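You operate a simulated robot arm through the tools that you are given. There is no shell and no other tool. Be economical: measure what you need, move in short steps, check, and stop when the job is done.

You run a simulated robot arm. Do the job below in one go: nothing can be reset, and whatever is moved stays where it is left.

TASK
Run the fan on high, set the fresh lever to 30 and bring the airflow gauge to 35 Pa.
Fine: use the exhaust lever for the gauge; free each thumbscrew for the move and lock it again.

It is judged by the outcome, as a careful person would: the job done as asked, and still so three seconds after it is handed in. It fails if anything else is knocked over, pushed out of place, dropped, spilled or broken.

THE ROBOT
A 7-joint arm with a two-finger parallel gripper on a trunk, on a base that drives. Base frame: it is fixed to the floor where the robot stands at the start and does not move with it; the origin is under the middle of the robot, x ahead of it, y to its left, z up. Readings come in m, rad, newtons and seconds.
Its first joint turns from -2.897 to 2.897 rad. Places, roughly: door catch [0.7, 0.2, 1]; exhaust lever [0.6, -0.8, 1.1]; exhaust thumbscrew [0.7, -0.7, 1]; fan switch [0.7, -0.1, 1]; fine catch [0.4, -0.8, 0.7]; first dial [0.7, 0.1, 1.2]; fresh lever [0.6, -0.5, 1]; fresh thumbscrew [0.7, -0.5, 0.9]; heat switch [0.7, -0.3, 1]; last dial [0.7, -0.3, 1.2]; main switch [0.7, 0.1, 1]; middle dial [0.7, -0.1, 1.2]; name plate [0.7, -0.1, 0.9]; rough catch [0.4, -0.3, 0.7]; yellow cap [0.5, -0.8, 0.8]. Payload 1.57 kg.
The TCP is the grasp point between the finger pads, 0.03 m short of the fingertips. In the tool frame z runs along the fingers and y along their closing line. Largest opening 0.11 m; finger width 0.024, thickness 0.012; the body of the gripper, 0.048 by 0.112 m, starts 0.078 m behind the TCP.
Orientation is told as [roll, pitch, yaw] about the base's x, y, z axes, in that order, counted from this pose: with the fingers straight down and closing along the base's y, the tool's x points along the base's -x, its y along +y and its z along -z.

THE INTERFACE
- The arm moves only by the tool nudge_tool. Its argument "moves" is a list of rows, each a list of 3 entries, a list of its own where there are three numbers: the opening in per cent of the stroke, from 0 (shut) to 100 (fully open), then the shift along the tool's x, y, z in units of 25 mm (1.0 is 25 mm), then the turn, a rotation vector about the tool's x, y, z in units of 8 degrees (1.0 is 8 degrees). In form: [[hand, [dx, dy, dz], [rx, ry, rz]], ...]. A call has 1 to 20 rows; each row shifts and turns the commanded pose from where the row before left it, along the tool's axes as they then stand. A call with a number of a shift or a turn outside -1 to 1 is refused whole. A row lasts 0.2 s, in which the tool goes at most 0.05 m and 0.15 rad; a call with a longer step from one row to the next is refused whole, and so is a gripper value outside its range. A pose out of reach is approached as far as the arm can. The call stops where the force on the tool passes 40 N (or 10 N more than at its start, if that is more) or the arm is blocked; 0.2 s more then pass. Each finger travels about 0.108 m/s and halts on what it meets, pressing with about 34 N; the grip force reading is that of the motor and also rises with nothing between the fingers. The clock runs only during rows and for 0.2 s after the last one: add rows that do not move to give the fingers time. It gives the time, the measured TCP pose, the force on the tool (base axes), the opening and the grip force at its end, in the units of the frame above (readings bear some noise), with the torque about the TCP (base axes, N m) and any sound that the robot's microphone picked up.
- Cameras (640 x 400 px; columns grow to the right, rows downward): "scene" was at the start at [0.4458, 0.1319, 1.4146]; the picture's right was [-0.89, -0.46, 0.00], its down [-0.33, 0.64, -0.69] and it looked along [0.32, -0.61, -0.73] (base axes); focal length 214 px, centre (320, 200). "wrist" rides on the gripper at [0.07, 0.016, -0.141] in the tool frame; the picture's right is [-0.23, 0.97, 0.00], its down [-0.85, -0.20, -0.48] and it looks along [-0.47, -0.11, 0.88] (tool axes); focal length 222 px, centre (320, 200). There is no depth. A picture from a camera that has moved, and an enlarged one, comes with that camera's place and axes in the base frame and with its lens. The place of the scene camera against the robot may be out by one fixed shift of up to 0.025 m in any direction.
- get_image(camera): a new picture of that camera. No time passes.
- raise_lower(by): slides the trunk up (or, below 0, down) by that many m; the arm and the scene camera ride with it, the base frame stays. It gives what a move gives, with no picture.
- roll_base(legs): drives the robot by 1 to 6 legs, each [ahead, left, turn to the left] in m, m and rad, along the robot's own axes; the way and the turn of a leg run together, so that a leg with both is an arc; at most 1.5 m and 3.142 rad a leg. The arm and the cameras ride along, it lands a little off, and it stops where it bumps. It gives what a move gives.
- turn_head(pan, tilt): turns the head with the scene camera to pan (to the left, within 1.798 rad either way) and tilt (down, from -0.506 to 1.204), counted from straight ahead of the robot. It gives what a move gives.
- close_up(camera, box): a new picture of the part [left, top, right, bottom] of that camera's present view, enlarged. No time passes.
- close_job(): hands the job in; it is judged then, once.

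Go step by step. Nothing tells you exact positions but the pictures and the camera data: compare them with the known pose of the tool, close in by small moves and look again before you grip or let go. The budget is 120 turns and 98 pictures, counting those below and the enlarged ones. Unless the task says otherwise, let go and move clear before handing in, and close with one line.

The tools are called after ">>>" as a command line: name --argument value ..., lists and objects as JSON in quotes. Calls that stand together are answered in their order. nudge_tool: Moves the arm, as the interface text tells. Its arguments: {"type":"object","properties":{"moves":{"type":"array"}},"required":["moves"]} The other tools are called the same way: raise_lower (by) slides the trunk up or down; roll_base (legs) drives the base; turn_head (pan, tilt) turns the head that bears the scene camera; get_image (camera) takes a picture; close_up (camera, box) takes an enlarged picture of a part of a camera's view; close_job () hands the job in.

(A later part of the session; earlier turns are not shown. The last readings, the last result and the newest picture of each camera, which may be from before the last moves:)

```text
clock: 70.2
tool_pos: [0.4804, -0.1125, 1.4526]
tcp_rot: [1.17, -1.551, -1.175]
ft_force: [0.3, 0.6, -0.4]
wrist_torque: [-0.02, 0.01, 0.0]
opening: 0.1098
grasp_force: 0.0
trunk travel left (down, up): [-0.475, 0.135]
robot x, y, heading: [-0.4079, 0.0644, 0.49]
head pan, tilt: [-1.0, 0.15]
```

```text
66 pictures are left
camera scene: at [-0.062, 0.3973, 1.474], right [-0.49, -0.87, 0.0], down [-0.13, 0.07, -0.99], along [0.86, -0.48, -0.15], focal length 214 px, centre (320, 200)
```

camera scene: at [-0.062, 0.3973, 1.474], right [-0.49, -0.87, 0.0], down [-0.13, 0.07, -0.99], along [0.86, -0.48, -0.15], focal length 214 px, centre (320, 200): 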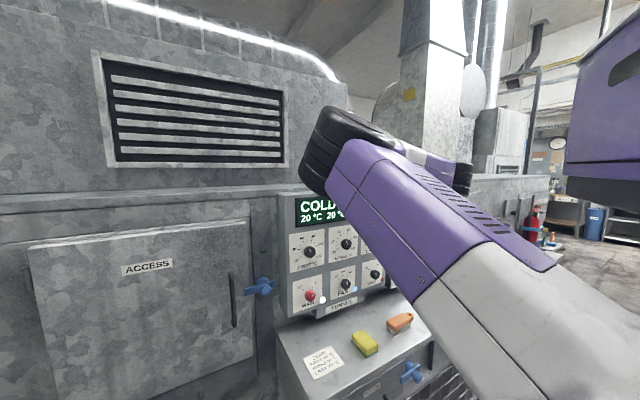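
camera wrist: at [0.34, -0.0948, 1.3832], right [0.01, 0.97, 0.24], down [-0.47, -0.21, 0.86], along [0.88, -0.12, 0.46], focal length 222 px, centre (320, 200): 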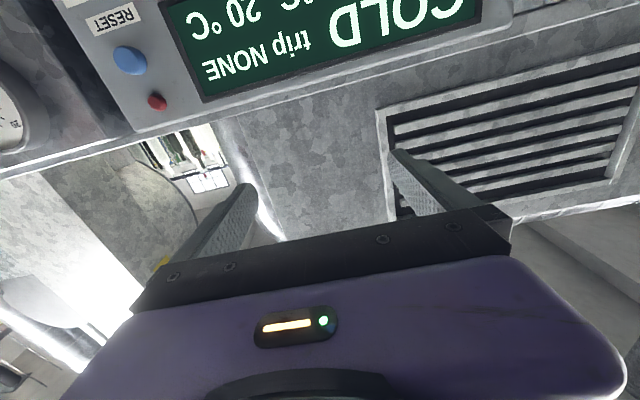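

Trunk step was too big and was refused; the drive was fine. Lower the trunk 0.4 now and point the head at the hand.

>>> raise_lower --by -0.4

>>> get_image --camera "wrist"

>>> get_image --camera "scene"

```text
clock: 74.0
tool_pos: [0.4825, -0.1136, 1.0481]
tcp_rot: [0.817, -1.551, -0.827]
ft_force: [0.2, 0.3, -0.5]
wrist_torque: [0.03, 0.01, 0.0]
opening: 0.1099
grasp_force: 0.1
trunk travel left (down, up): [-0.075, 0.535]
robot x, y, heading: [-0.4045, 0.0607, 0.489]
head pan, tilt: [-1.0, 0.15]
```

```text
65 pictures are left
camera wrist: at [0.3406, -0.0947, 0.9801], right [0.01, 0.97, 0.24], down [-0.47, -0.21, 0.86], along [0.88, -0.12, 0.45], focal length 222 px, centre (320, 200)
```

wrist: 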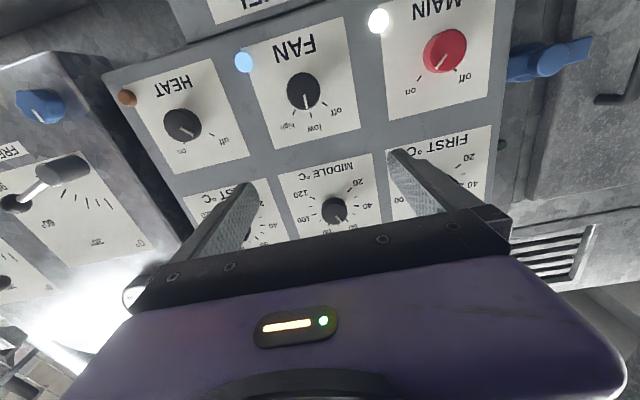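

```text
64 pictures are left
camera scene: at [-0.062, 0.3973, 1.074], right [-0.49, -0.87, 0.0], down [-0.13, 0.07, -0.99], along [0.86, -0.48, -0.15], focal length 214 px, centre (320, 200)
```

scene: 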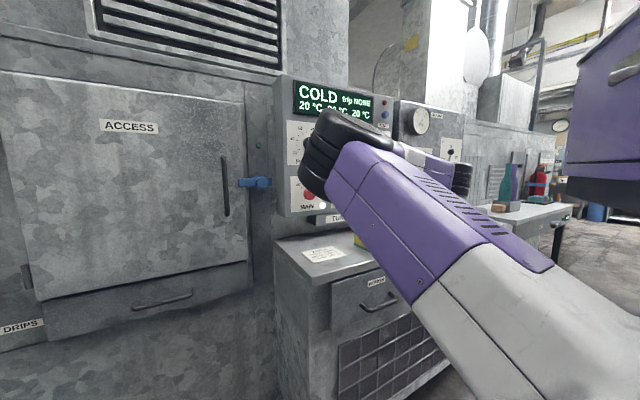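

Clear view. Zoom on the fan and heat switches.

>>> close_up --camera "wrist" --box '[230, 20, 380, 150]'

```text
3.08 times, centred on (305, 85) of wrist
camera zoom: at [0.3406, -0.0947, 0.9801], right [0.01, 0.97, 0.24], down [-0.47, -0.21, 0.86], along [0.88, -0.12, 0.45], focal length 684 px, centre (366, 554)
```

zoom: 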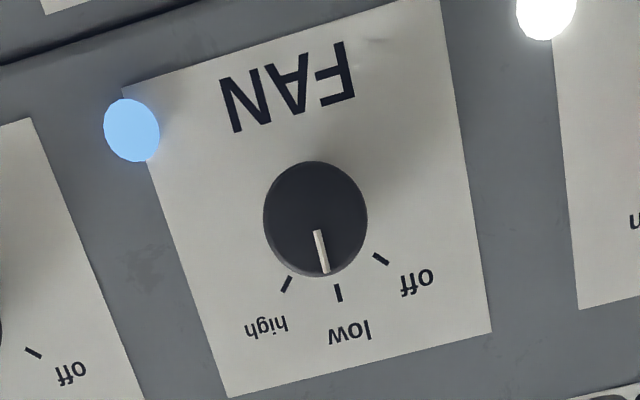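

Fan is at "low"; high is about 45° clockwise. Align with the knob at z≈0.984, y≈-0.12 and look again.

>>> nudge_tool --moves '[[70, [0.85, -0.1, 0], [0, 0, 0]], [70, [0.85, -0.1, 0], [0, 0, 0]], [70, [0.85, -0.06, 0], [0, 0, 0]], [70, [0, 0, 0.8], [0, 0, 0]], [70, [0, 0, 0.8], [0, 0, 0]], [70, [0, 0, 0], [0, 0, 0]]]'

>>> get_image --camera "wrist"

```text
clock: 75.5
tool_pos: [0.5216, -0.1173, 0.9903]
tcp_rot: [1.207, -1.554, -1.215]
ft_force: [-0.3, -0.2, 0.3]
wrist_torque: [0.04, -0.01, -0.02]
opening: 0.0769
grasp_force: 0.1
trunk travel left (down, up): [-0.075, 0.535]
robot x, y, heading: [-0.4018, 0.0633, 0.492]
head pan, tilt: [-1.0, 0.15]
```

```text
62 pictures are left
camera wrist: at [0.3803, -0.0996, 0.9205], right [0.01, 0.97, 0.24], down [-0.47, -0.21, 0.85], along [0.88, -0.12, 0.46], focal length 222 px, centre (320, 200)
```

wrist: 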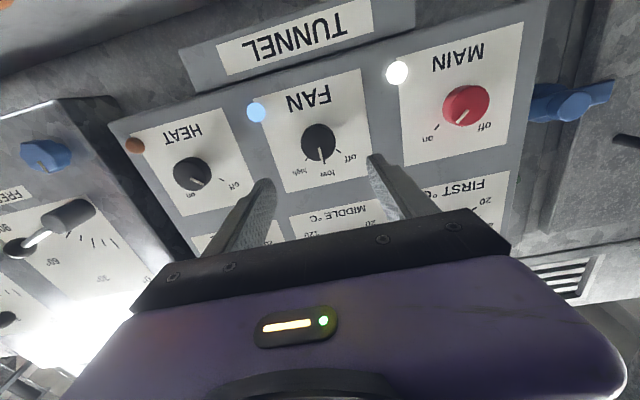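

Aligned. Advance to just short of the knob.

>>> nudge_tool --moves '[[75, [0.1, -0.1, 0.8], [0, 0, 0]], [75, [0, 0, 0.8], [0, 0, 0]], [75, [0, 0, 0.8], [0, 0, 0]], [75, [0, 0, 0], [0, 0, 0]]]'

>>> get_image --camera "wrist"

```text
clock: 76.5
tool_pos: [0.5813, -0.1212, 0.9849]
tcp_rot: [1.174, -1.551, -1.182]
ft_force: [0.2, -0.6, -0.7]
wrist_torque: [0.0, 0.02, -0.02]
opening: 0.0828
grasp_force: 0.0
trunk travel left (down, up): [-0.075, 0.535]
robot x, y, heading: [-0.4046, 0.0621, 0.489]
head pan, tilt: [-1.0, 0.15]
```

```text
61 pictures are left
camera wrist: at [0.4401, -0.1031, 0.9163], right [0.01, 0.97, 0.24], down [-0.47, -0.21, 0.85], along [0.88, -0.12, 0.46], focal length 222 px, centre (320, 200)
```

wrist: 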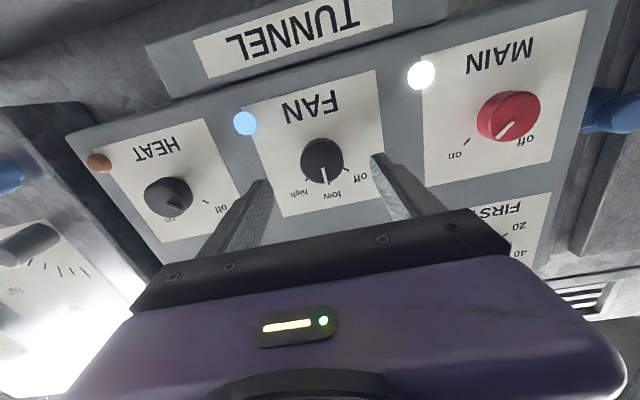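

Knob sits between the fingers. Move in ~5 cm carefully.

>>> nudge_tool --moves '[[75, [0, 0, 0.6], [0, 0, 0]], [75, [0, 0, 0.6], [0, 0, 0]], [75, [0, 0, 0.6], [0, 0, 0]], [75, [0, 0, 0], [0, 0, 0]]]'

>>> get_image --camera "wrist"

```text
clock: 77.5
tool_pos: [0.6238, -0.1221, 0.9844]
tcp_rot: [1.168, -1.554, -1.178]
ft_force: [-0.2, 0.7, -1.3]
wrist_torque: [0.01, 0.0, -0.02]
opening: 0.0825
grasp_force: 0.1
trunk travel left (down, up): [-0.075, 0.535]
robot x, y, heading: [-0.4055, 0.0627, 0.492]
head pan, tilt: [-1.0, 0.15]
```

```text
60 pictures are left
camera wrist: at [0.4835, -0.1034, 0.9156], right [0.01, 0.97, 0.24], down [-0.47, -0.21, 0.85], along [0.88, -0.12, 0.46], focal length 222 px, centre (320, 200)
```

wrist: 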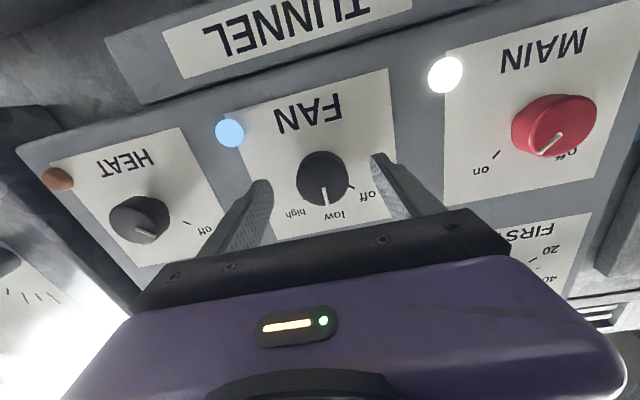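

Knob front is ~7 mm inside the fingertips. Advance 12 mm more and close.

>>> nudge_tool --moves '[[75, [0, 0, 0.24], [0, 0, 0]], [75, [0, 0, 0.24], [0, 0, 0]], [75, [0, 0, 0], [0, 0, 0]], [30, [0, 0, 0], [0, 0, 0]], [30, [0, 0, 0], [0, 0, 0]]]'

>>> get_image --camera "wrist"

```text
clock: 78.7
tool_pos: [0.637, -0.12, 0.985]
tcp_rot: [1.176, -1.552, -1.178]
ft_force: [-2.3, 7.9, 0.0]
wrist_torque: [-0.01, 0.04, 0.37]
opening: 0.0412
grasp_force: 45.2
trunk travel left (down, up): [-0.075, 0.535]
robot x, y, heading: [-0.4095, 0.063, 0.491]
head pan, tilt: [-1.0, 0.15]
```

```text
59 pictures are left
camera wrist: at [0.4959, -0.1023, 0.9153], right [0.01, 0.97, 0.24], down [-0.47, -0.21, 0.85], along [0.88, -0.12, 0.46], focal length 222 px, centre (320, 200)
```

wrist: 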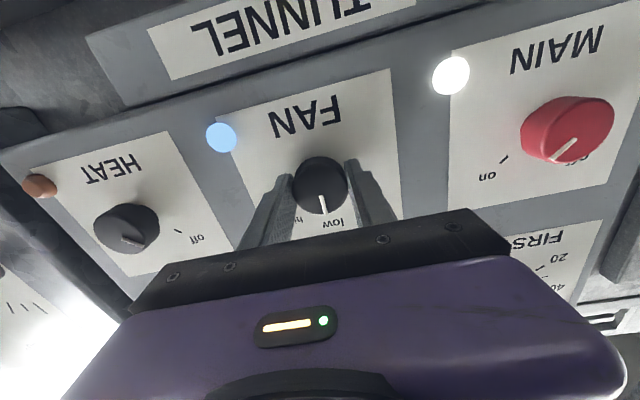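

Gripped. Rotate clockwise ~45°.

>>> nudge_tool --moves '[[30, [0, 0, 0], [0, 0, 0.94]], [30, [0, 0, 0], [0, 0, 0.94]], [30, [0, 0, 0], [0, 0, 0.94]], [30, [0, 0, 0], [0, 0, 0.94]], [30, [0, 0, 0], [0, 0, 0.94]], [30, [0, 0, 0], [0, 0, 0.94]], [30, [0, 0, 0], [0, 0, 0]]]'

>>> get_image --camera "wrist"

```text
clock: 80.3
tool_pos: [0.6372, -0.119, 0.985]
tcp_rot: [1.56, -0.766, -1.566]
ft_force: [-10.5, 4.2, -1.3]
wrist_torque: [-0.24, -0.37, 0.3]
opening: 0.0413
grasp_force: 44.6
trunk travel left (down, up): [-0.075, 0.535]
robot x, y, heading: [-0.4072, 0.062, 0.492]
head pan, tilt: [-1.0, 0.15]
stopped in row 7: the force on the tool passed its limit at 40 N (the readings are from after the stop); the commanded pose is now the measured one
```

```text
58 pictures are left
camera wrist: at [0.4963, -0.0584, 0.9485], right [0.01, 0.51, 0.86], down [-0.48, -0.75, 0.45], along [0.88, -0.41, 0.24], focal length 222 px, centre (320, 200)
```

wrist: 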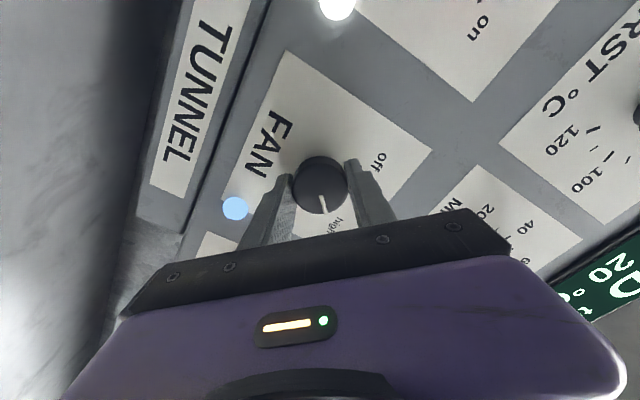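

The pointer is now at "high". Release, back off, and turn back to view.

>>> nudge_tool --moves '[[75, [0, 0, 0], [0, 0, 0]], [75, [0, 0, 0], [0, 0, 0]], [75, [0, 0, -0.6], [0, 0, 0]], [75, [0, 0, -0.8], [0, 0, 0]], [75, [0, 0, -0.8], [0, 0, 0]], [75, [0, 0, -0.8], [0, 0, -0.94]], [75, [0, 0, -0.8], [0, 0, -0.94]], [75, [0, 0, -0.8], [0, 0, -0.94]], [75, [0, 0, 0], [0, 0, -0.94]], [75, [0, 0, 0], [0, 0, -0.94]], [75, [0, 0, 0], [0, 0, -0.94]], [75, [0, 0, 0], [0, 0, 0]]]'

>>> get_image --camera "wrist"

>>> close_up --camera "wrist" --box '[130, 40, 530, 220]'

```text
clock: 82.9
tool_pos: [0.5234, -0.1196, 0.987]
tcp_rot: [1.219, -1.554, -1.219]
ft_force: [-0.3, -0.3, 0.3]
wrist_torque: [0.0, 0.01, 0.01]
opening: 0.0825
grasp_force: 0.1
trunk travel left (down, up): [-0.075, 0.535]
robot x, y, heading: [-0.4054, 0.0621, 0.492]
head pan, tilt: [-1.0, 0.15]
```

```text
57 pictures are left
camera wrist: at [0.3814, -0.1025, 0.917], right [0.0, 0.97, 0.24], down [-0.47, -0.21, 0.85], along [0.88, -0.12, 0.46], focal length 222 px, centre (320, 200)
```

wrist: 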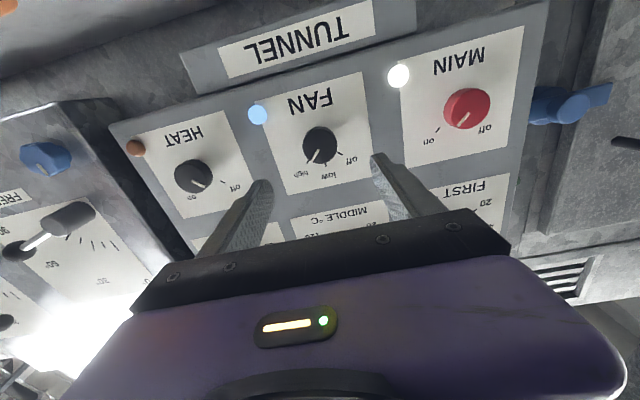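

```text
1.60 times, centred on (330, 130) of wrist
camera zoom: at [0.3814, -0.1025, 0.917], right [0.0, 0.97, 0.24], down [-0.47, -0.21, 0.85], along [0.88, -0.12, 0.46], focal length 355 px, centre (304, 312)
```

zoom: 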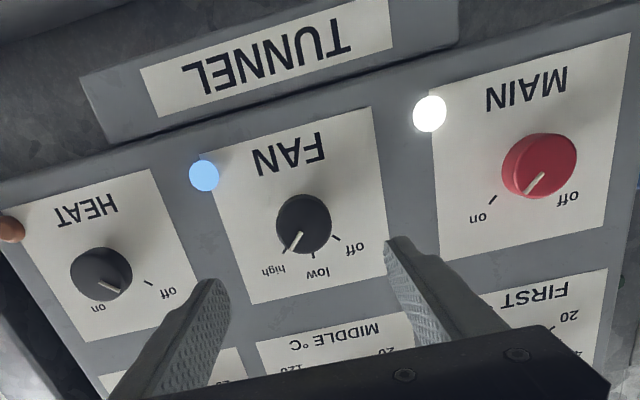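

Fan is on high. Retract a little and shift the base right to the airflow panel.

>>> nudge_tool --moves '[[75, [0, 0, -0.7], [0, 0, 0]], [75, [0, 0, -0.7], [0, 0, 0]], [75, [0, 0, -0.6], [0, 0, 0]], [75, [0, 0, 0], [0, 0, 0]]]'

>>> roll_base --legs '[[-0.224, -0.334, 0]]'

>>> get_image --camera "wrist"

>>> get_image --camera "scene"

```text
clock: 83.9
tool_pos: [0.475, -0.1202, 0.9763]
tcp_rot: [0.63, -1.543, -0.634]
ft_force: [-0.1, -0.5, -0.3]
wrist_torque: [0.01, 0.01, -0.01]
opening: 0.0825
grasp_force: 0.0
trunk travel left (down, up): [-0.075, 0.535]
robot x, y, heading: [-0.4068, 0.0585, 0.488]
head pan, tilt: [-1.0, 0.15]
```

```text
clock: 86.4
tool_pos: [0.4518, -0.5338, 0.9772]
tcp_rot: [0.643, -1.544, -0.672]
ft_force: [0.1, 0.8, -0.7]
wrist_torque: [-0.03, 0.0, -0.1]
opening: 0.0825
grasp_force: 0.0
trunk travel left (down, up): [-0.075, 0.535]
robot x, y, heading: [-0.4254, -0.3259, 0.459]
head pan, tilt: [-1.0, 0.15]
```

```text
55 pictures are left
camera wrist: at [0.3112, -0.5124, 0.9103], right [0.04, 0.97, 0.24], down [-0.47, -0.2, 0.86], along [0.88, -0.14, 0.44], focal length 222 px, centre (320, 200)
```

wrist: 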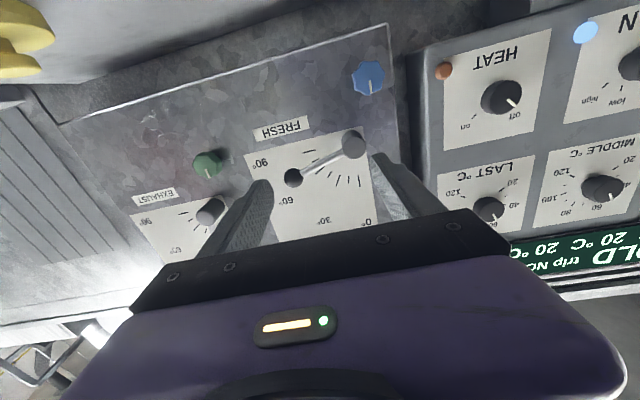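

```text
54 pictures are left
camera scene: at [-0.0689, -0.0019, 1.0741], right [-0.51, -0.86, 0.0], down [-0.13, 0.08, -0.99], along [0.85, -0.51, -0.15], focal length 214 px, centre (320, 200)
```

scene: 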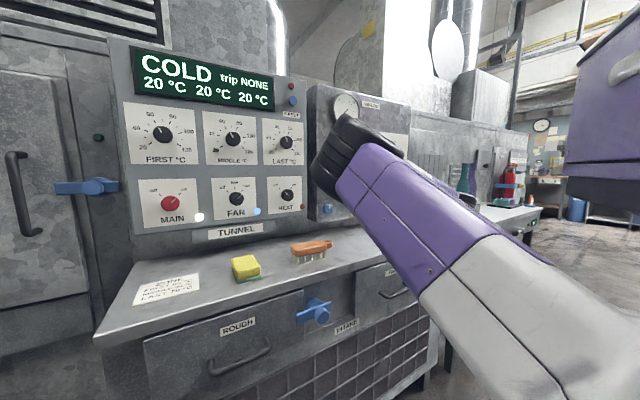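

I see the fresh lever (pivot lower left, black knob to the right near ~70°), and thumbscrews. Zoom in.

>>> close_up --camera "wrist" --box '[180, 40, 400, 240]'

```text
2.00 times, centred on (290, 140) of wrist
camera zoom: at [0.3112, -0.5124, 0.9103], right [0.04, 0.97, 0.24], down [-0.47, -0.2, 0.86], along [0.88, -0.14, 0.44], focal length 444 px, centre (380, 320)
```

zoom: 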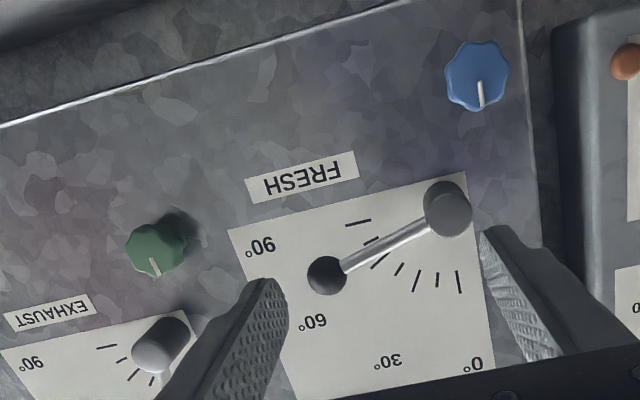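

Blue (fresh) thumbscrew estimated at (0.66,-0.455,0.916). Lower the trunk 6 cm and align with it.

>>> raise_lower --by -0.06

>>> nudge_tool --moves '[[75, [0, 0.8, 0], [-0.24, 0, 0]], [75, [0, 0.8, 0], [0, 0, 0]], [75, [0, 0.8, 0], [0, 0, 0]], [75, [0, 0.7, 0.8], [0, 0, 0]], [75, [0, 0, 0.8], [0, 0, 0]], [75, [0, 0, 0.8], [0, 0, 0]], [75, [0, 0, 0.8], [0, 0, 0]], [75, [0, 0, 0], [0, 0, 0]]]'

>>> get_image --camera "wrist"

```text
clock: 87.4
tool_pos: [0.4527, -0.5326, 0.915]
tcp_rot: [0.575, -1.542, -0.606]
ft_force: [0.5, -0.4, 1.2]
wrist_torque: [-0.02, -0.04, -0.01]
opening: 0.0826
grasp_force: 0.0
trunk travel left (down, up): [-0.015, 0.595]
robot x, y, heading: [-0.4222, -0.3305, 0.462]
head pan, tilt: [-1.0, 0.15]
```

```text
clock: 89.2
tool_pos: [0.5346, -0.4575, 0.9175]
tcp_rot: [0.751, -1.542, -0.747]
ft_force: [-0.5, 0.1, 0.4]
wrist_torque: [0.01, -0.02, -0.02]
opening: 0.0824
grasp_force: 0.1
trunk travel left (down, up): [-0.015, 0.595]
robot x, y, heading: [-0.4234, -0.328, 0.459]
head pan, tilt: [-1.0, 0.15]
```

```text
52 pictures are left
camera wrist: at [0.3923, -0.4402, 0.8504], right [0.0, 0.97, 0.25], down [-0.46, -0.22, 0.86], along [0.89, -0.12, 0.45], focal length 222 px, centre (320, 200)
```

wrist: 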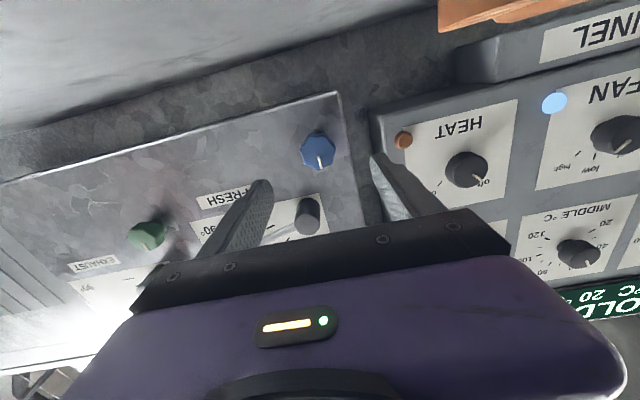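

Aligned within a few mm. Narrow the opening a bit and advance.

>>> nudge_tool --moves '[[58, [0.08, -0.1, 0], [0, 0, 0]], [58, [0, 0, 0.8], [0, 0, 0]], [58, [0, 0, 0.8], [0, 0, 0]], [58, [0, 0, 0.8], [0, 0, 0]], [58, [0, 0, 0.8], [0, 0, 0]], [58, [0, 0, 0], [0, 0, 0]]]'

>>> get_image --camera "wrist"

```text
clock: 90.6
tool_pos: [0.6133, -0.4582, 0.9118]
tcp_rot: [0.688, -1.543, -0.682]
ft_force: [-0.5, -0.3, -0.1]
wrist_torque: [0.0, -0.02, -0.01]
opening: 0.0638
grasp_force: 0.0
trunk travel left (down, up): [-0.015, 0.595]
robot x, y, heading: [-0.4236, -0.3269, 0.461]
head pan, tilt: [-1.0, 0.15]
```

```text
51 pictures are left
camera wrist: at [0.4716, -0.4412, 0.8452], right [0.0, 0.97, 0.24], down [-0.46, -0.22, 0.86], along [0.89, -0.11, 0.44], focal length 222 px, centre (320, 200)
```

wrist: 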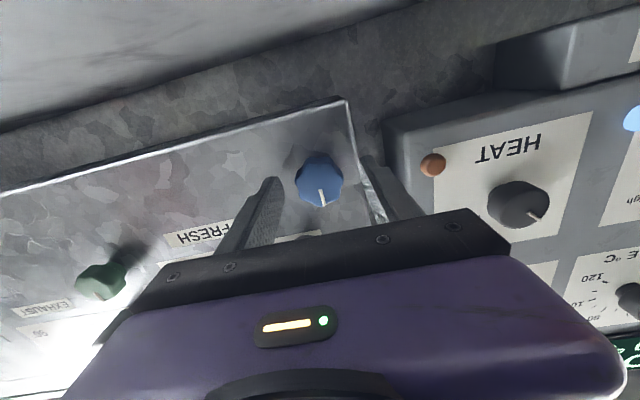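

Thumbscrew is between the fingers; advance 13 mm and close gently.

>>> nudge_tool --moves '[[58, [0, 0, 0.26], [0, 0, 0]], [58, [0, 0, 0.26], [0, 0, 0]], [58, [0, 0, 0], [0, 0, 0]], [20, [0, 0, 0], [0, 0, 0]], [20, [0, 0, 0], [0, 0, 0]]]'

>>> get_image --camera "wrist"

```text
clock: 91.8
tool_pos: [0.6267, -0.4607, 0.9121]
tcp_rot: [0.673, -1.542, -0.674]
ft_force: [4.8, -8.9, 1.8]
wrist_torque: [0.06, 0.1, -0.35]
opening: 0.0388
grasp_force: 44.4
trunk travel left (down, up): [-0.015, 0.595]
robot x, y, heading: [-0.4233, -0.3292, 0.46]
head pan, tilt: [-1.0, 0.15]
```

```text
50 pictures are left
camera wrist: at [0.4838, -0.4425, 0.8454], right [0.01, 0.97, 0.24], down [-0.46, -0.21, 0.86], along [0.89, -0.12, 0.44], focal length 222 px, centre (320, 200)
```

wrist: 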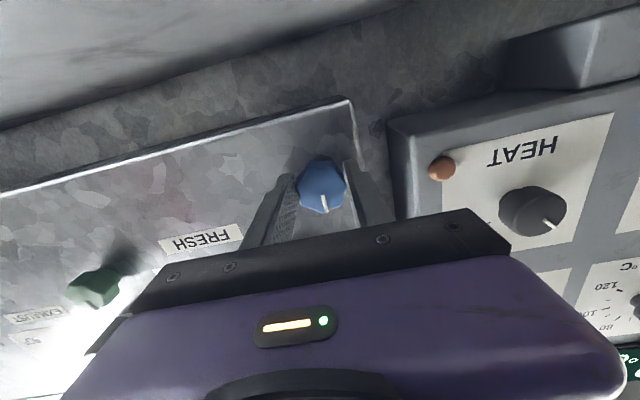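

Gripped. Turn counter-clockwise to free it, in a small first step.

>>> nudge_tool --moves '[[20, [0, 0, 0], [0, 0, -0.9]], [20, [0, 0, 0], [0, 0, -0.9]], [20, [0, 0, 0], [0, 0, -0.9]], [20, [0, 0, 0], [0, 0, 0]]]'

>>> get_image --camera "wrist"

```text
clock: 92.9
tool_pos: [0.6254, -0.4619, 0.9132]
tcp_rot: [-1.511, -1.209, 1.508]
ft_force: [8.6, -4.1, 1.5]
wrist_torque: [0.04, -0.03, -0.24]
opening: 0.0391
grasp_force: 45.1
trunk travel left (down, up): [-0.015, 0.595]
robot x, y, heading: [-0.4234, -0.3292, 0.463]
head pan, tilt: [-1.0, 0.15]
stopped in row 4: the force on the tool passed its limit at 40 N (the readings are from after the stop); the commanded pose is now the measured one
```

```text
49 pictures are left
camera wrist: at [0.483, -0.4709, 0.8441], right [0.0, 0.99, -0.13], down [-0.46, 0.12, 0.88], along [0.89, 0.06, 0.46], focal length 222 px, centre (320, 200)
```

wrist: 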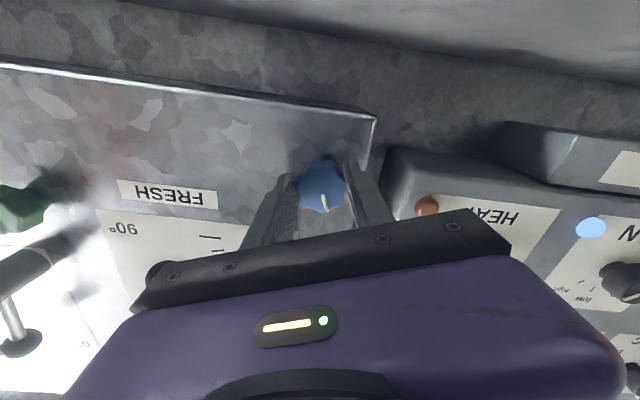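

It turned with the hand. Continue counter-clockwise.

>>> nudge_tool --moves '[[20, [0, 0, 0], [0, 0, -0.7]], [20, [0, 0, 0], [0, 0, -0.7]], [20, [0, 0, 0], [0, 0, -0.7]], [20, [0, 0, 0], [0, 0, -0.7]], [20, [0, 0, 0], [0, 0, -0.7]], [20, [0, 0, 0], [0, 0, 0]]]'

>>> get_image --camera "wrist"

```text
clock: 94.3
tool_pos: [0.6245, -0.4647, 0.9142]
tcp_rot: [-1.546, -0.719, 1.543]
ft_force: [25.5, -24.0, 15.2]
wrist_torque: [0.16, -0.44, -0.53]
opening: 0.0389
grasp_force: 44.3
trunk travel left (down, up): [-0.015, 0.595]
robot x, y, heading: [-0.4235, -0.327, 0.466]
head pan, tilt: [-1.0, 0.15]
```

```text
48 pictures are left
camera wrist: at [0.4825, -0.5047, 0.8582], right [0.0, 0.81, -0.58], down [-0.46, 0.52, 0.72], along [0.89, 0.27, 0.37], focal length 222 px, centre (320, 200)
```

wrist: 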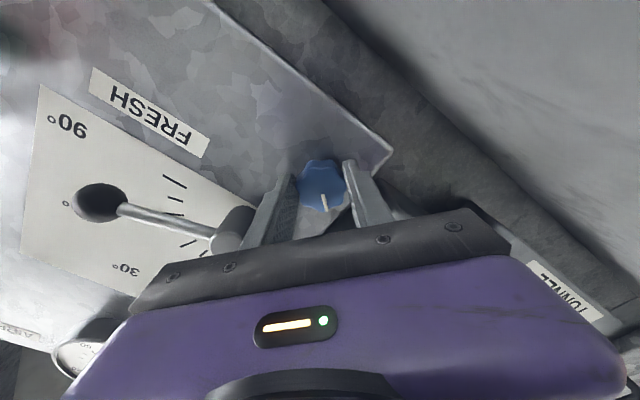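

About 47° turned; force built up from slight offset. Relieve the grip briefly, re-grip and continue.

>>> nudge_tool --moves '[[48, [0, 0, 0], [0, 0, 0]], [48, [0, 0, 0], [0, 0, 0]], [20, [0, 0, 0], [0, 0, 0]], [20, [0, 0, 0], [0, 0, 0]]]'

>>> nudge_tool --moves '[[20, [0, 0, 0], [0, 0, -0.7]], [20, [0, 0, 0], [0, 0, -0.7]], [20, [0, 0, 0], [0, 0, -0.7]], [20, [0, 0, 0], [0, 0, -0.7]], [20, [0, 0, 0], [0, 0, -0.7]], [20, [0, 0, 0], [0, 0, -0.7]], [20, [0, 0, 0], [0, 0, -0.7]], [20, [0, 0, 0], [0, 0, 0]]]'

>>> get_image --camera "wrist"

```text
clock: 95.3
tool_pos: [0.625, -0.4631, 0.917]
tcp_rot: [-1.551, -0.719, 1.548]
ft_force: [4.0, -9.8, 18.1]
wrist_torque: [0.04, -0.25, -0.56]
opening: 0.039
grasp_force: 44.3
trunk travel left (down, up): [-0.015, 0.595]
robot x, y, heading: [-0.4236, -0.3266, 0.463]
head pan, tilt: [-1.0, 0.15]
```

```text
clock: 96.3
tool_pos: [0.6246, -0.4626, 0.9173]
tcp_rot: [-1.557, -0.352, 1.558]
ft_force: [-2.3, 1.4, 3.1]
wrist_torque: [0.01, -0.04, 0.09]
opening: 0.0391
grasp_force: 44.8
trunk travel left (down, up): [-0.015, 0.595]
robot x, y, heading: [-0.4215, -0.3299, 0.459]
head pan, tilt: [-1.0, 0.15]
stopped in row 4: the force on the tool passed its limit at 41 N (the readings are from after the stop); the commanded pose is now the measured one
```

```text
47 pictures are left
camera wrist: at [0.4826, -0.522, 0.8789], right [-0.01, 0.55, -0.84], down [-0.47, 0.74, 0.49], along [0.89, 0.39, 0.25], focal length 222 px, centre (320, 200)
```

wrist: 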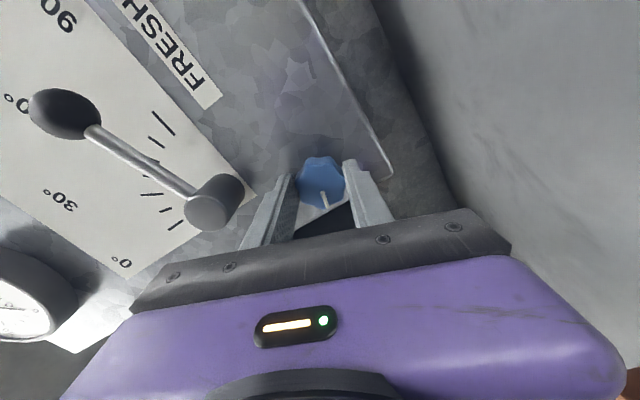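

About 68° turned. Continue to ~90°.

>>> nudge_tool --moves '[[20, [0, 0, 0], [0, 0, -0.7]], [20, [0, 0, 0], [0, 0, -0.7]], [20, [0, 0, 0], [0, 0, -0.7]], [20, [0, 0, 0], [0, 0, -0.7]], [20, [0, 0, 0], [0, 0, 0]]]'

>>> close_up --camera "wrist" --box '[0, 40, 400, 290]'

```text
clock: 97.5
tool_pos: [0.6233, -0.4639, 0.9183]
tcp_rot: [-1.557, 0.039, 1.56]
ft_force: [-0.4, -4.8, 13.9]
wrist_torque: [0.63, -0.47, 0.03]
opening: 0.039
grasp_force: 44.0
trunk travel left (down, up): [-0.015, 0.595]
robot x, y, heading: [-0.4246, -0.3257, 0.464]
head pan, tilt: [-1.0, 0.15]
```

```text
1.60 times, centred on (200, 165) of wrist
camera zoom: at [0.4825, -0.5329, 0.906], right [-0.01, 0.19, -0.98], down [-0.47, 0.87, 0.17], along [0.88, 0.46, 0.08], focal length 355 px, centre (512, 256)
```

zoom: 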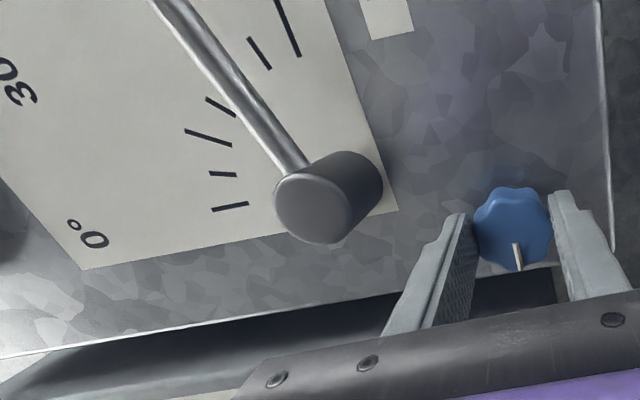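

Resistance grew at ~90°, so the screw is likely fully loosened. Release, back off and turn the hand upright again.

>>> nudge_tool --moves '[[55, [0, 0, 0], [0, 0, 0]], [55, [0, 0, 0], [0, 0, 0]], [55, [0, 0, -0.6], [0, 0, 0]], [55, [0, 0, -0.8], [0, 0, 0]], [55, [0, 0, -0.8], [0, 0, 0]], [55, [0, 0, -0.8], [0, 0, 0]], [55, [0, 0, 0], [0, 0, 0.95]], [55, [0, 0, 0], [0, 0, 0.95]], [55, [0, 0, 0], [0, 0, 0.95]], [55, [0, 0, 0], [0, 0, 0.95]], [55, [0, 0, 0], [0, 0, 0.95]], [55, [0, 0, 0], [0, 0, 0.95]], [55, [0, 0, 0], [0, 0, 0.95]], [55, [0, 0, 0], [0, 0, 0.95]], [55, [0, 0, 0], [0, 0, 0.95]], [55, [0, 0, 0], [0, 0, 0.95]], [55, [0, 0, 0], [0, 0, 0.95]], [55, [0, 0, 0], [0, 0, 0.95]], [55, [0, 0, 0], [0, 0, 0]]]'

>>> get_image --camera "wrist"

```text
clock: 101.5
tool_pos: [0.5516, -0.4611, 0.9094]
tcp_rot: [-0.618, -1.534, 0.61]
ft_force: [0.0, 0.1, 0.4]
wrist_torque: [0.04, -0.01, 0.01]
opening: 0.0604
grasp_force: 0.0
trunk travel left (down, up): [-0.015, 0.595]
robot x, y, heading: [-0.4238, -0.3263, 0.463]
head pan, tilt: [-1.0, 0.15]
```

```text
45 pictures are left
camera wrist: at [0.4088, -0.4453, 0.8422], right [0.01, 0.98, 0.21], down [-0.45, -0.18, 0.87], along [0.89, -0.11, 0.44], focal length 222 px, centre (320, 200)
```

wrist: 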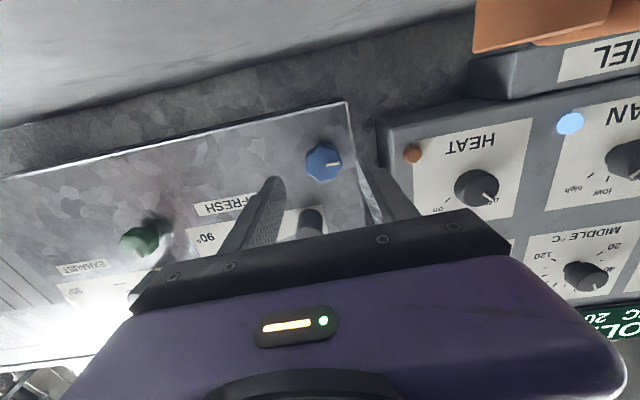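

Blue pointer has moved 90° counter-clockwise. Now go to the fresh lever's knob: retract, raise trunk, shift right.

>>> nudge_tool --moves '[[70, [0, 0, -0.8], [0, 0, 0.1]], [70, [0, 0, -0.8], [0, 0, 0]], [70, [0, 0, -0.8], [0, 0, 0]], [70, [0, -0.8, 0], [0, 0, 0]], [70, [0, -0.8, 0], [0, 0, 0]], [70, [0, -0.8, 0], [0, 0, 0]], [70, [0, -0.8, 0], [0, 0, 0]], [70, [0, -0.8, 0], [0, 0, 0]], [70, [0, -0.8, 0], [0, 0, 0]], [70, [0, -0.4, 0], [0, 0, 0]], [70, [0, 0, 0], [0, 0, 0]]]'

>>> raise_lower --by 0.11

>>> get_image --camera "wrist"

```text
clock: 103.9
tool_pos: [0.4896, -0.5918, 0.9191]
tcp_rot: [-0.213, -1.557, 0.207]
ft_force: [-0.4, 0.2, -0.3]
wrist_torque: [0.0, -0.02, -0.02]
opening: 0.0771
grasp_force: 0.1
trunk travel left (down, up): [-0.015, 0.595]
robot x, y, heading: [-0.4211, -0.3258, 0.466]
head pan, tilt: [-1.0, 0.15]
```

```text
clock: 105.3
tool_pos: [0.4894, -0.5922, 1.0294]
tcp_rot: [-0.223, -1.555, 0.214]
ft_force: [0.0, -0.5, -0.1]
wrist_torque: [-0.03, 0.0, -0.04]
opening: 0.0768
grasp_force: 0.1
trunk travel left (down, up): [-0.125, 0.485]
robot x, y, heading: [-0.4227, -0.3276, 0.463]
head pan, tilt: [-1.0, 0.15]
```

```text
44 pictures are left
camera wrist: at [0.3475, -0.575, 0.9611], right [0.01, 0.97, 0.22], down [-0.47, -0.19, 0.86], along [0.88, -0.11, 0.45], focal length 222 px, centre (320, 200)
```

wrist: 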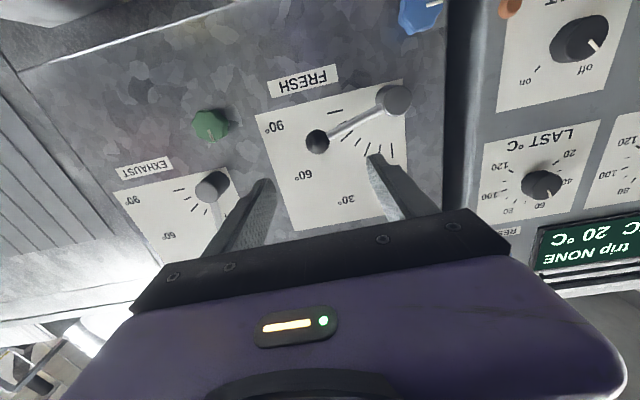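

Knob at about (0.635,-0.594,1.023). Its rod runs sideways, so I'll roll the hand 65° to close across the rod, and come closer.

>>> nudge_tool --moves '[[70, [0, 0, 0], [0, 0, 0.9]], [70, [0, 0, 0], [0, 0, 0.9]], [70, [0, 0, 0], [0, 0, 0.9]], [70, [0, 0, 0], [0, 0, 0.9]], [70, [0, 0, 0], [0, 0, 0.9]], [70, [0, 0, 0], [0, 0, 0.9]], [70, [0, 0, 0], [0, 0, 0.9]], [70, [0, 0, 0], [0, 0, 0.9]], [70, [0, 0, 0], [0, 0, 0.9]], [70, [0, 0, 0.8], [0, 0, 0]], [70, [0, 0, 0.8], [0, 0, 0]], [70, [0, 0, 0], [0, 0, 0]]]'

>>> get_image --camera "wrist"

```text
clock: 107.9
tool_pos: [0.5302, -0.5914, 1.0195]
tcp_rot: [1.542, -0.44, -1.565]
ft_force: [0.3, 0.1, -0.1]
wrist_torque: [0.01, -0.02, 0.0]
opening: 0.0769
grasp_force: 0.0
trunk travel left (down, up): [-0.125, 0.485]
robot x, y, heading: [-0.4242, -0.3242, 0.465]
head pan, tilt: [-1.0, 0.15]
```

```text
43 pictures are left
camera wrist: at [0.3899, -0.5202, 1.0087], right [0.03, 0.21, 0.98], down [-0.48, -0.85, 0.2], along [0.88, -0.48, 0.08], focal length 222 px, centre (320, 200)
```

wrist: 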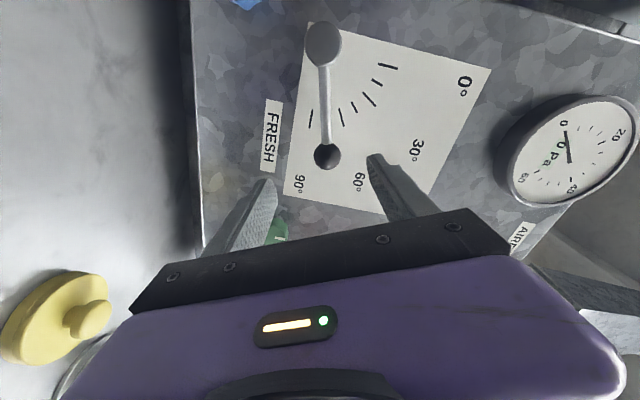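

Good, rod is perpendicular to the closing line. Fine-align and advance.

>>> nudge_tool --moves '[[60, [-0.28, 0.14, 0.3], [0, 0, 0]], [60, [0, 0, 0.8], [0, 0, 0]], [60, [0, 0, 0.8], [0, 0, 0]], [60, [0, 0, 0.8], [0, 0, 0]], [60, [0, 0, 0], [0, 0, 0]]]'

>>> get_image --camera "wrist"

```text
clock: 109.1
tool_pos: [0.5965, -0.5975, 1.032]
tcp_rot: [1.556, -0.443, -1.575]
ft_force: [-0.3, 0.3, 0.4]
wrist_torque: [0.0, -0.01, 0.02]
opening: 0.0659
grasp_force: 0.0
trunk travel left (down, up): [-0.125, 0.485]
robot x, y, heading: [-0.4208, -0.3276, 0.462]
head pan, tilt: [-1.0, 0.15]
```

```text
42 pictures are left
camera wrist: at [0.4559, -0.5272, 1.0184], right [0.02, 0.21, 0.98], down [-0.48, -0.85, 0.19], along [0.88, -0.48, 0.09], focal length 222 px, centre (320, 200)
```

wrist: 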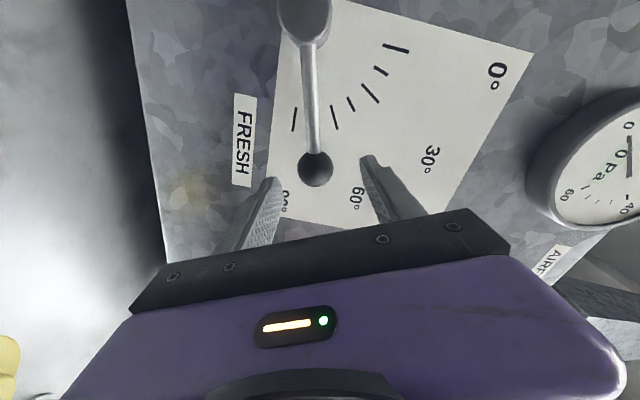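

Advance 27 mm with a small correction, and close on the knob.

>>> nudge_tool --moves '[[60, [0.08, -0.2, 0.55], [0, 0, 0]], [60, [0, 0, 0.55], [0, 0, 0]], [60, [0, 0, 0], [0, 0, 0]], [10, [0, 0, 0], [0, 0, 0]], [10, [0, 0, 0], [0, 0, 0]], [10, [0, 0, 0], [0, 0, 0]]]'

>>> get_image --camera "wrist"

```text
clock: 110.5
tool_pos: [0.6226, -0.5967, 1.0268]
tcp_rot: [1.555, -0.446, -1.572]
ft_force: [2.1, -1.1, 0.3]
wrist_torque: [0.04, 0.02, -0.02]
opening: 0.0314
grasp_force: 39.9
trunk travel left (down, up): [-0.125, 0.485]
robot x, y, heading: [-0.4236, -0.3243, 0.465]
head pan, tilt: [-1.0, 0.15]
```

```text
41 pictures are left
camera wrist: at [0.4833, -0.5268, 1.0134], right [0.02, 0.21, 0.98], down [-0.48, -0.85, 0.19], along [0.88, -0.48, 0.09], focal length 222 px, centre (320, 200)
```

wrist: 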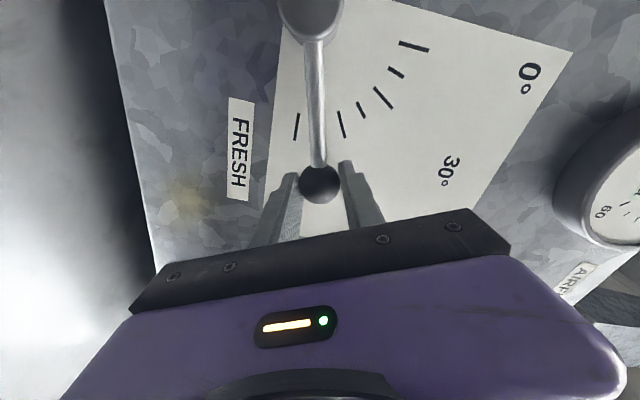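

Gripped the 31 mm knob. Lever is at 75° (hides that tick). Swing it along its arc (radius ~0.104 m about (-0.497,0.999)), first 20°.

>>> nudge_tool --moves '[[10, [-0.05, 0.36, 0], [0, 0, -0.625]], [10, [-0.05, 0.36, 0], [0, 0, -0.625]], [10, [-0.05, 0.36, 0], [0, 0, -0.625]], [10, [-0.05, 0.36, 0], [0, 0, -0.625]], [10, [0, 0, 0], [0, 0, 0]]]'

>>> get_image --camera "wrist"

```text
clock: 111.7
tool_pos: [0.623, -0.5821, 1.0594]
tcp_rot: [1.547, -0.794, -1.565]
ft_force: [-23.6, 9.8, -8.2]
wrist_torque: [-0.13, 0.34, 0.38]
opening: 0.031
grasp_force: 40.2
trunk travel left (down, up): [-0.125, 0.485]
robot x, y, heading: [-0.4226, -0.3278, 0.463]
head pan, tilt: [-1.0, 0.15]
```

```text
40 pictures are left
camera wrist: at [0.483, -0.5214, 1.0234], right [0.02, 0.54, 0.84], down [-0.48, -0.74, 0.48], along [0.88, -0.41, 0.24], focal length 222 px, centre (320, 200)
```

wrist: 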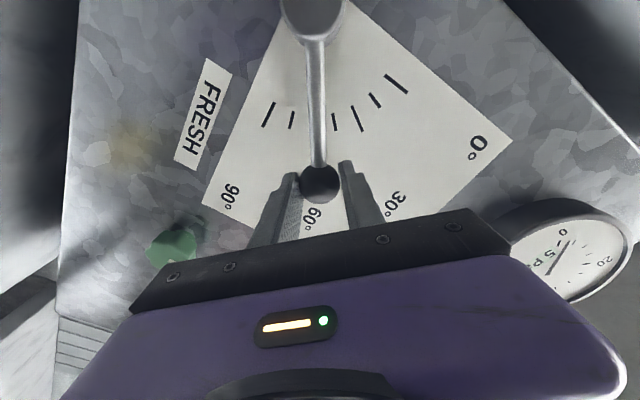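

The lever follows. Continue another 25°.

>>> nudge_tool --moves '[[10, [-0.05, 0.36, 0], [0, 0, -0.625]], [10, [-0.05, 0.36, 0], [0, 0, -0.625]], [10, [-0.05, 0.36, 0], [0, 0, -0.625]], [10, [-0.05, 0.36, 0], [0, 0, -0.625]], [10, [-0.05, 0.36, 0], [0, 0, -0.625]], [10, [0, 0, 0], [0, 0, 0]]]'

>>> get_image --camera "wrist"

```text
clock: 113.1
tool_pos: [0.625, -0.5502, 1.0912]
tcp_rot: [1.529, -1.23, -1.543]
ft_force: [-13.3, -2.4, -3.7]
wrist_torque: [-0.41, 0.26, -0.11]
opening: 0.0313
grasp_force: 40.3
trunk travel left (down, up): [-0.125, 0.485]
robot x, y, heading: [-0.4239, -0.324, 0.462]
head pan, tilt: [-1.0, 0.15]
```

```text
39 pictures are left
camera wrist: at [0.4838, -0.5102, 1.0329], right [0.02, 0.84, 0.54], down [-0.47, -0.47, 0.75], along [0.88, -0.27, 0.39], focal length 222 px, centre (320, 200)
```

wrist: 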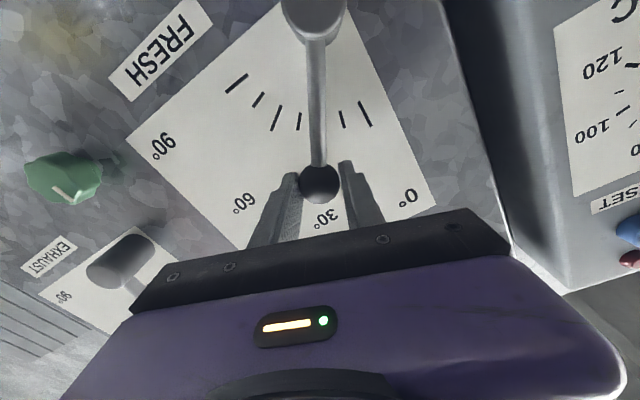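

Close to 30°. Zoom for an accurate reading.

>>> close_up --camera "wrist" --box '[220, 0, 420, 210]'

```text
1.90 times, centred on (320, 105) of wrist
camera zoom: at [0.4838, -0.5102, 1.0329], right [0.02, 0.84, 0.54], down [-0.47, -0.47, 0.75], along [0.88, -0.27, 0.39], focal length 423 px, centre (320, 381)
```

zoom: 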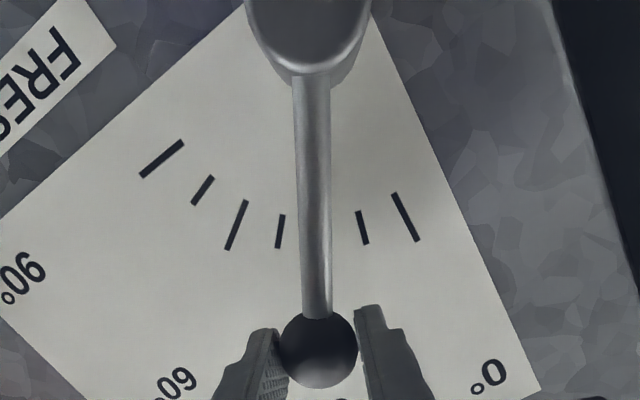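

Reading computes to ≈31.3°. Nudge 1.3° more, then release and measure again.

>>> nudge_tool --moves '[[10, [-0.01, 0.1, 0], [0, 0, -0.16]], [10, [0, 0, 0], [0, 0, 0]]]'

>>> nudge_tool --moves '[[50, [0, 0, 0], [0, 0, 0]], [50, [0, 0, 0], [0, 0, 0]], [50, [0, 0, -0.8], [0, 0, 0]], [50, [0, 0, -0.8], [0, 0, 0]], [50, [0, 0, 0], [0, 0, 0]]]'

>>> close_up --camera "wrist" --box '[220, 0, 420, 210]'

```text
clock: 113.7
tool_pos: [0.6255, -0.5473, 1.0941]
tcp_rot: [1.526, -1.253, -1.541]
ft_force: [-22.3, -1.7, -2.4]
wrist_torque: [-0.33, 0.0, -0.12]
opening: 0.0314
grasp_force: 40.4
trunk travel left (down, up): [-0.125, 0.485]
robot x, y, heading: [-0.4245, -0.3247, 0.462]
head pan, tilt: [-1.0, 0.15]
```

```text
clock: 114.9
tool_pos: [0.5857, -0.5447, 1.0928]
tcp_rot: [1.523, -1.25, -1.532]
ft_force: [-0.4, -0.4, -0.1]
wrist_torque: [-0.01, 0.01, -0.01]
opening: 0.055
grasp_force: 0.1
trunk travel left (down, up): [-0.125, 0.485]
robot x, y, heading: [-0.4244, -0.3257, 0.463]
head pan, tilt: [-1.0, 0.15]
```

```text
1.90 times, centred on (320, 105) of wrist
camera zoom: at [0.4439, -0.5075, 1.0335], right [0.02, 0.85, 0.52], down [-0.47, -0.45, 0.76], along [0.88, -0.26, 0.39], focal length 423 px, centre (320, 381)
```

zoom: 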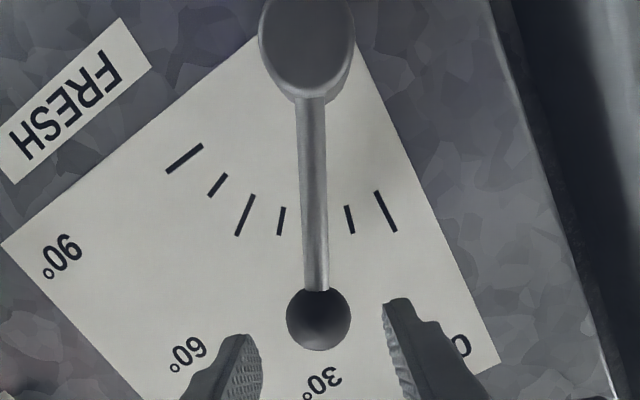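

Fresh lever reads 30°. Now retract, roll the hand to -45°, and go back to the blue thumbscrew to lock it.

>>> nudge_tool --moves '[[60, [0, 0, -0.8], [0, 0, 0]], [60, [0, 0, -0.8], [0, 0, 0]], [60, [0, 0, -0.8], [0, 0, 0]], [60, [0, 0, 0], [0, 0, -0.88]], [60, [0, 0, 0], [0, 0, -0.88]], [60, [0, 0, 0], [0, 0, -0.88]], [60, [0, 0, 0], [0, 0, -0.88]], [60, [0, 0, 0], [0, 0, -0.88]], [60, [0, 0, 0], [0, 0, -0.88]], [60, [0, 0, 0], [0, 0, -0.88]], [60, [0, 0, 0], [0, 0, -0.88]], [60, [0, 0, 0], [0, 0, -0.88]], [60, [-0.14, 0.8, 0], [0, 0, 0]], [60, [-0.14, 0.8, 0], [0, 0, 0]], [60, [-0.14, 0.8, 0], [0, 0, 0]], [60, [-0.14, 0.8, 0], [0, 0, 0]], [60, [-0.14, 0.8, 0], [0, 0, 0]], [60, [0, 0, 0], [0, 0, 0]]]'

>>> raise_lower --by -0.12

>>> get_image --camera "wrist"

```text
clock: 118.7
tool_pos: [0.5242, -0.4626, 1.0342]
tcp_rot: [-1.55, -0.784, 1.546]
ft_force: [-0.6, 0.8, -0.1]
wrist_torque: [-0.01, 0.03, 0.01]
opening: 0.0661
grasp_force: 0.1
trunk travel left (down, up): [-0.125, 0.485]
robot x, y, heading: [-0.424, -0.3285, 0.466]
head pan, tilt: [-1.0, 0.15]
```

```text
clock: 120.2
tool_pos: [0.5237, -0.4624, 0.9143]
tcp_rot: [-1.55, -0.784, 1.547]
ft_force: [-0.7, 0.0, 0.9]
wrist_torque: [-0.01, -0.02, -0.03]
opening: 0.0659
grasp_force: 0.1
trunk travel left (down, up): [-0.005, 0.605]
robot x, y, heading: [-0.4274, -0.3252, 0.463]
head pan, tilt: [-1.0, 0.15]
```

```text
36 pictures are left
camera wrist: at [0.3829, -0.4988, 0.8554], right [0.0, 0.85, -0.53], down [-0.46, 0.47, 0.75], along [0.89, 0.24, 0.39], focal length 222 px, centre (320, 200)
```

wrist: 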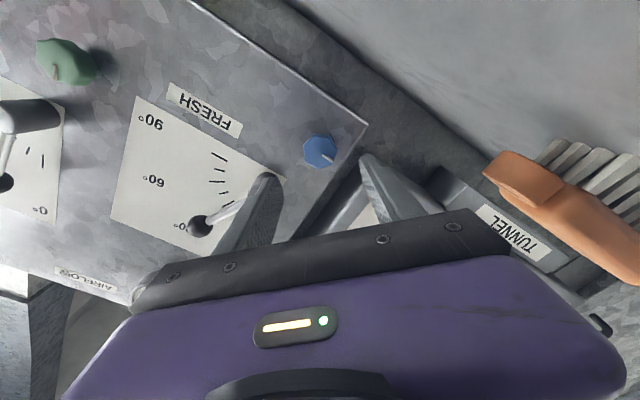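

Aligned with the screw. Advance, grip, and turn clockwise.

>>> nudge_tool --moves '[[50, [0, 0, 0.8], [0, 0, 0]], [50, [0, 0, 0.8], [0, 0, 0]], [50, [0, 0, 0.8], [0, 0, 0]], [50, [0, 0, 0.8], [0, 0, 0]], [50, [0, 0, 0.7], [0, 0, 0]], [50, [0, 0, 0], [0, 0, 0]], [20, [0, 0, 0], [0, 0, 0]], [20, [0, 0, 0], [0, 0, 0]], [20, [0, 0, 0], [0, 0, 0]]]'

>>> get_image --camera "wrist"

```text
clock: 122.2
tool_pos: [0.6229, -0.4622, 0.9144]
tcp_rot: [-1.551, -0.785, 1.547]
ft_force: [3.4, -0.4, -1.4]
wrist_torque: [0.05, 0.01, -0.07]
opening: 0.0385
grasp_force: 44.2
trunk travel left (down, up): [-0.005, 0.605]
robot x, y, heading: [-0.4224, -0.3262, 0.464]
head pan, tilt: [-1.0, 0.15]
```

```text
35 pictures are left
camera wrist: at [0.4805, -0.5003, 0.8555], right [0.0, 0.85, -0.53], down [-0.46, 0.47, 0.75], along [0.89, 0.24, 0.39], focal length 222 px, centre (320, 200)
```

wrist: 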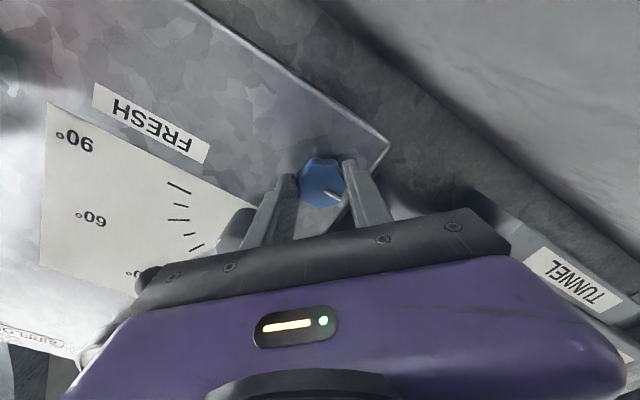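

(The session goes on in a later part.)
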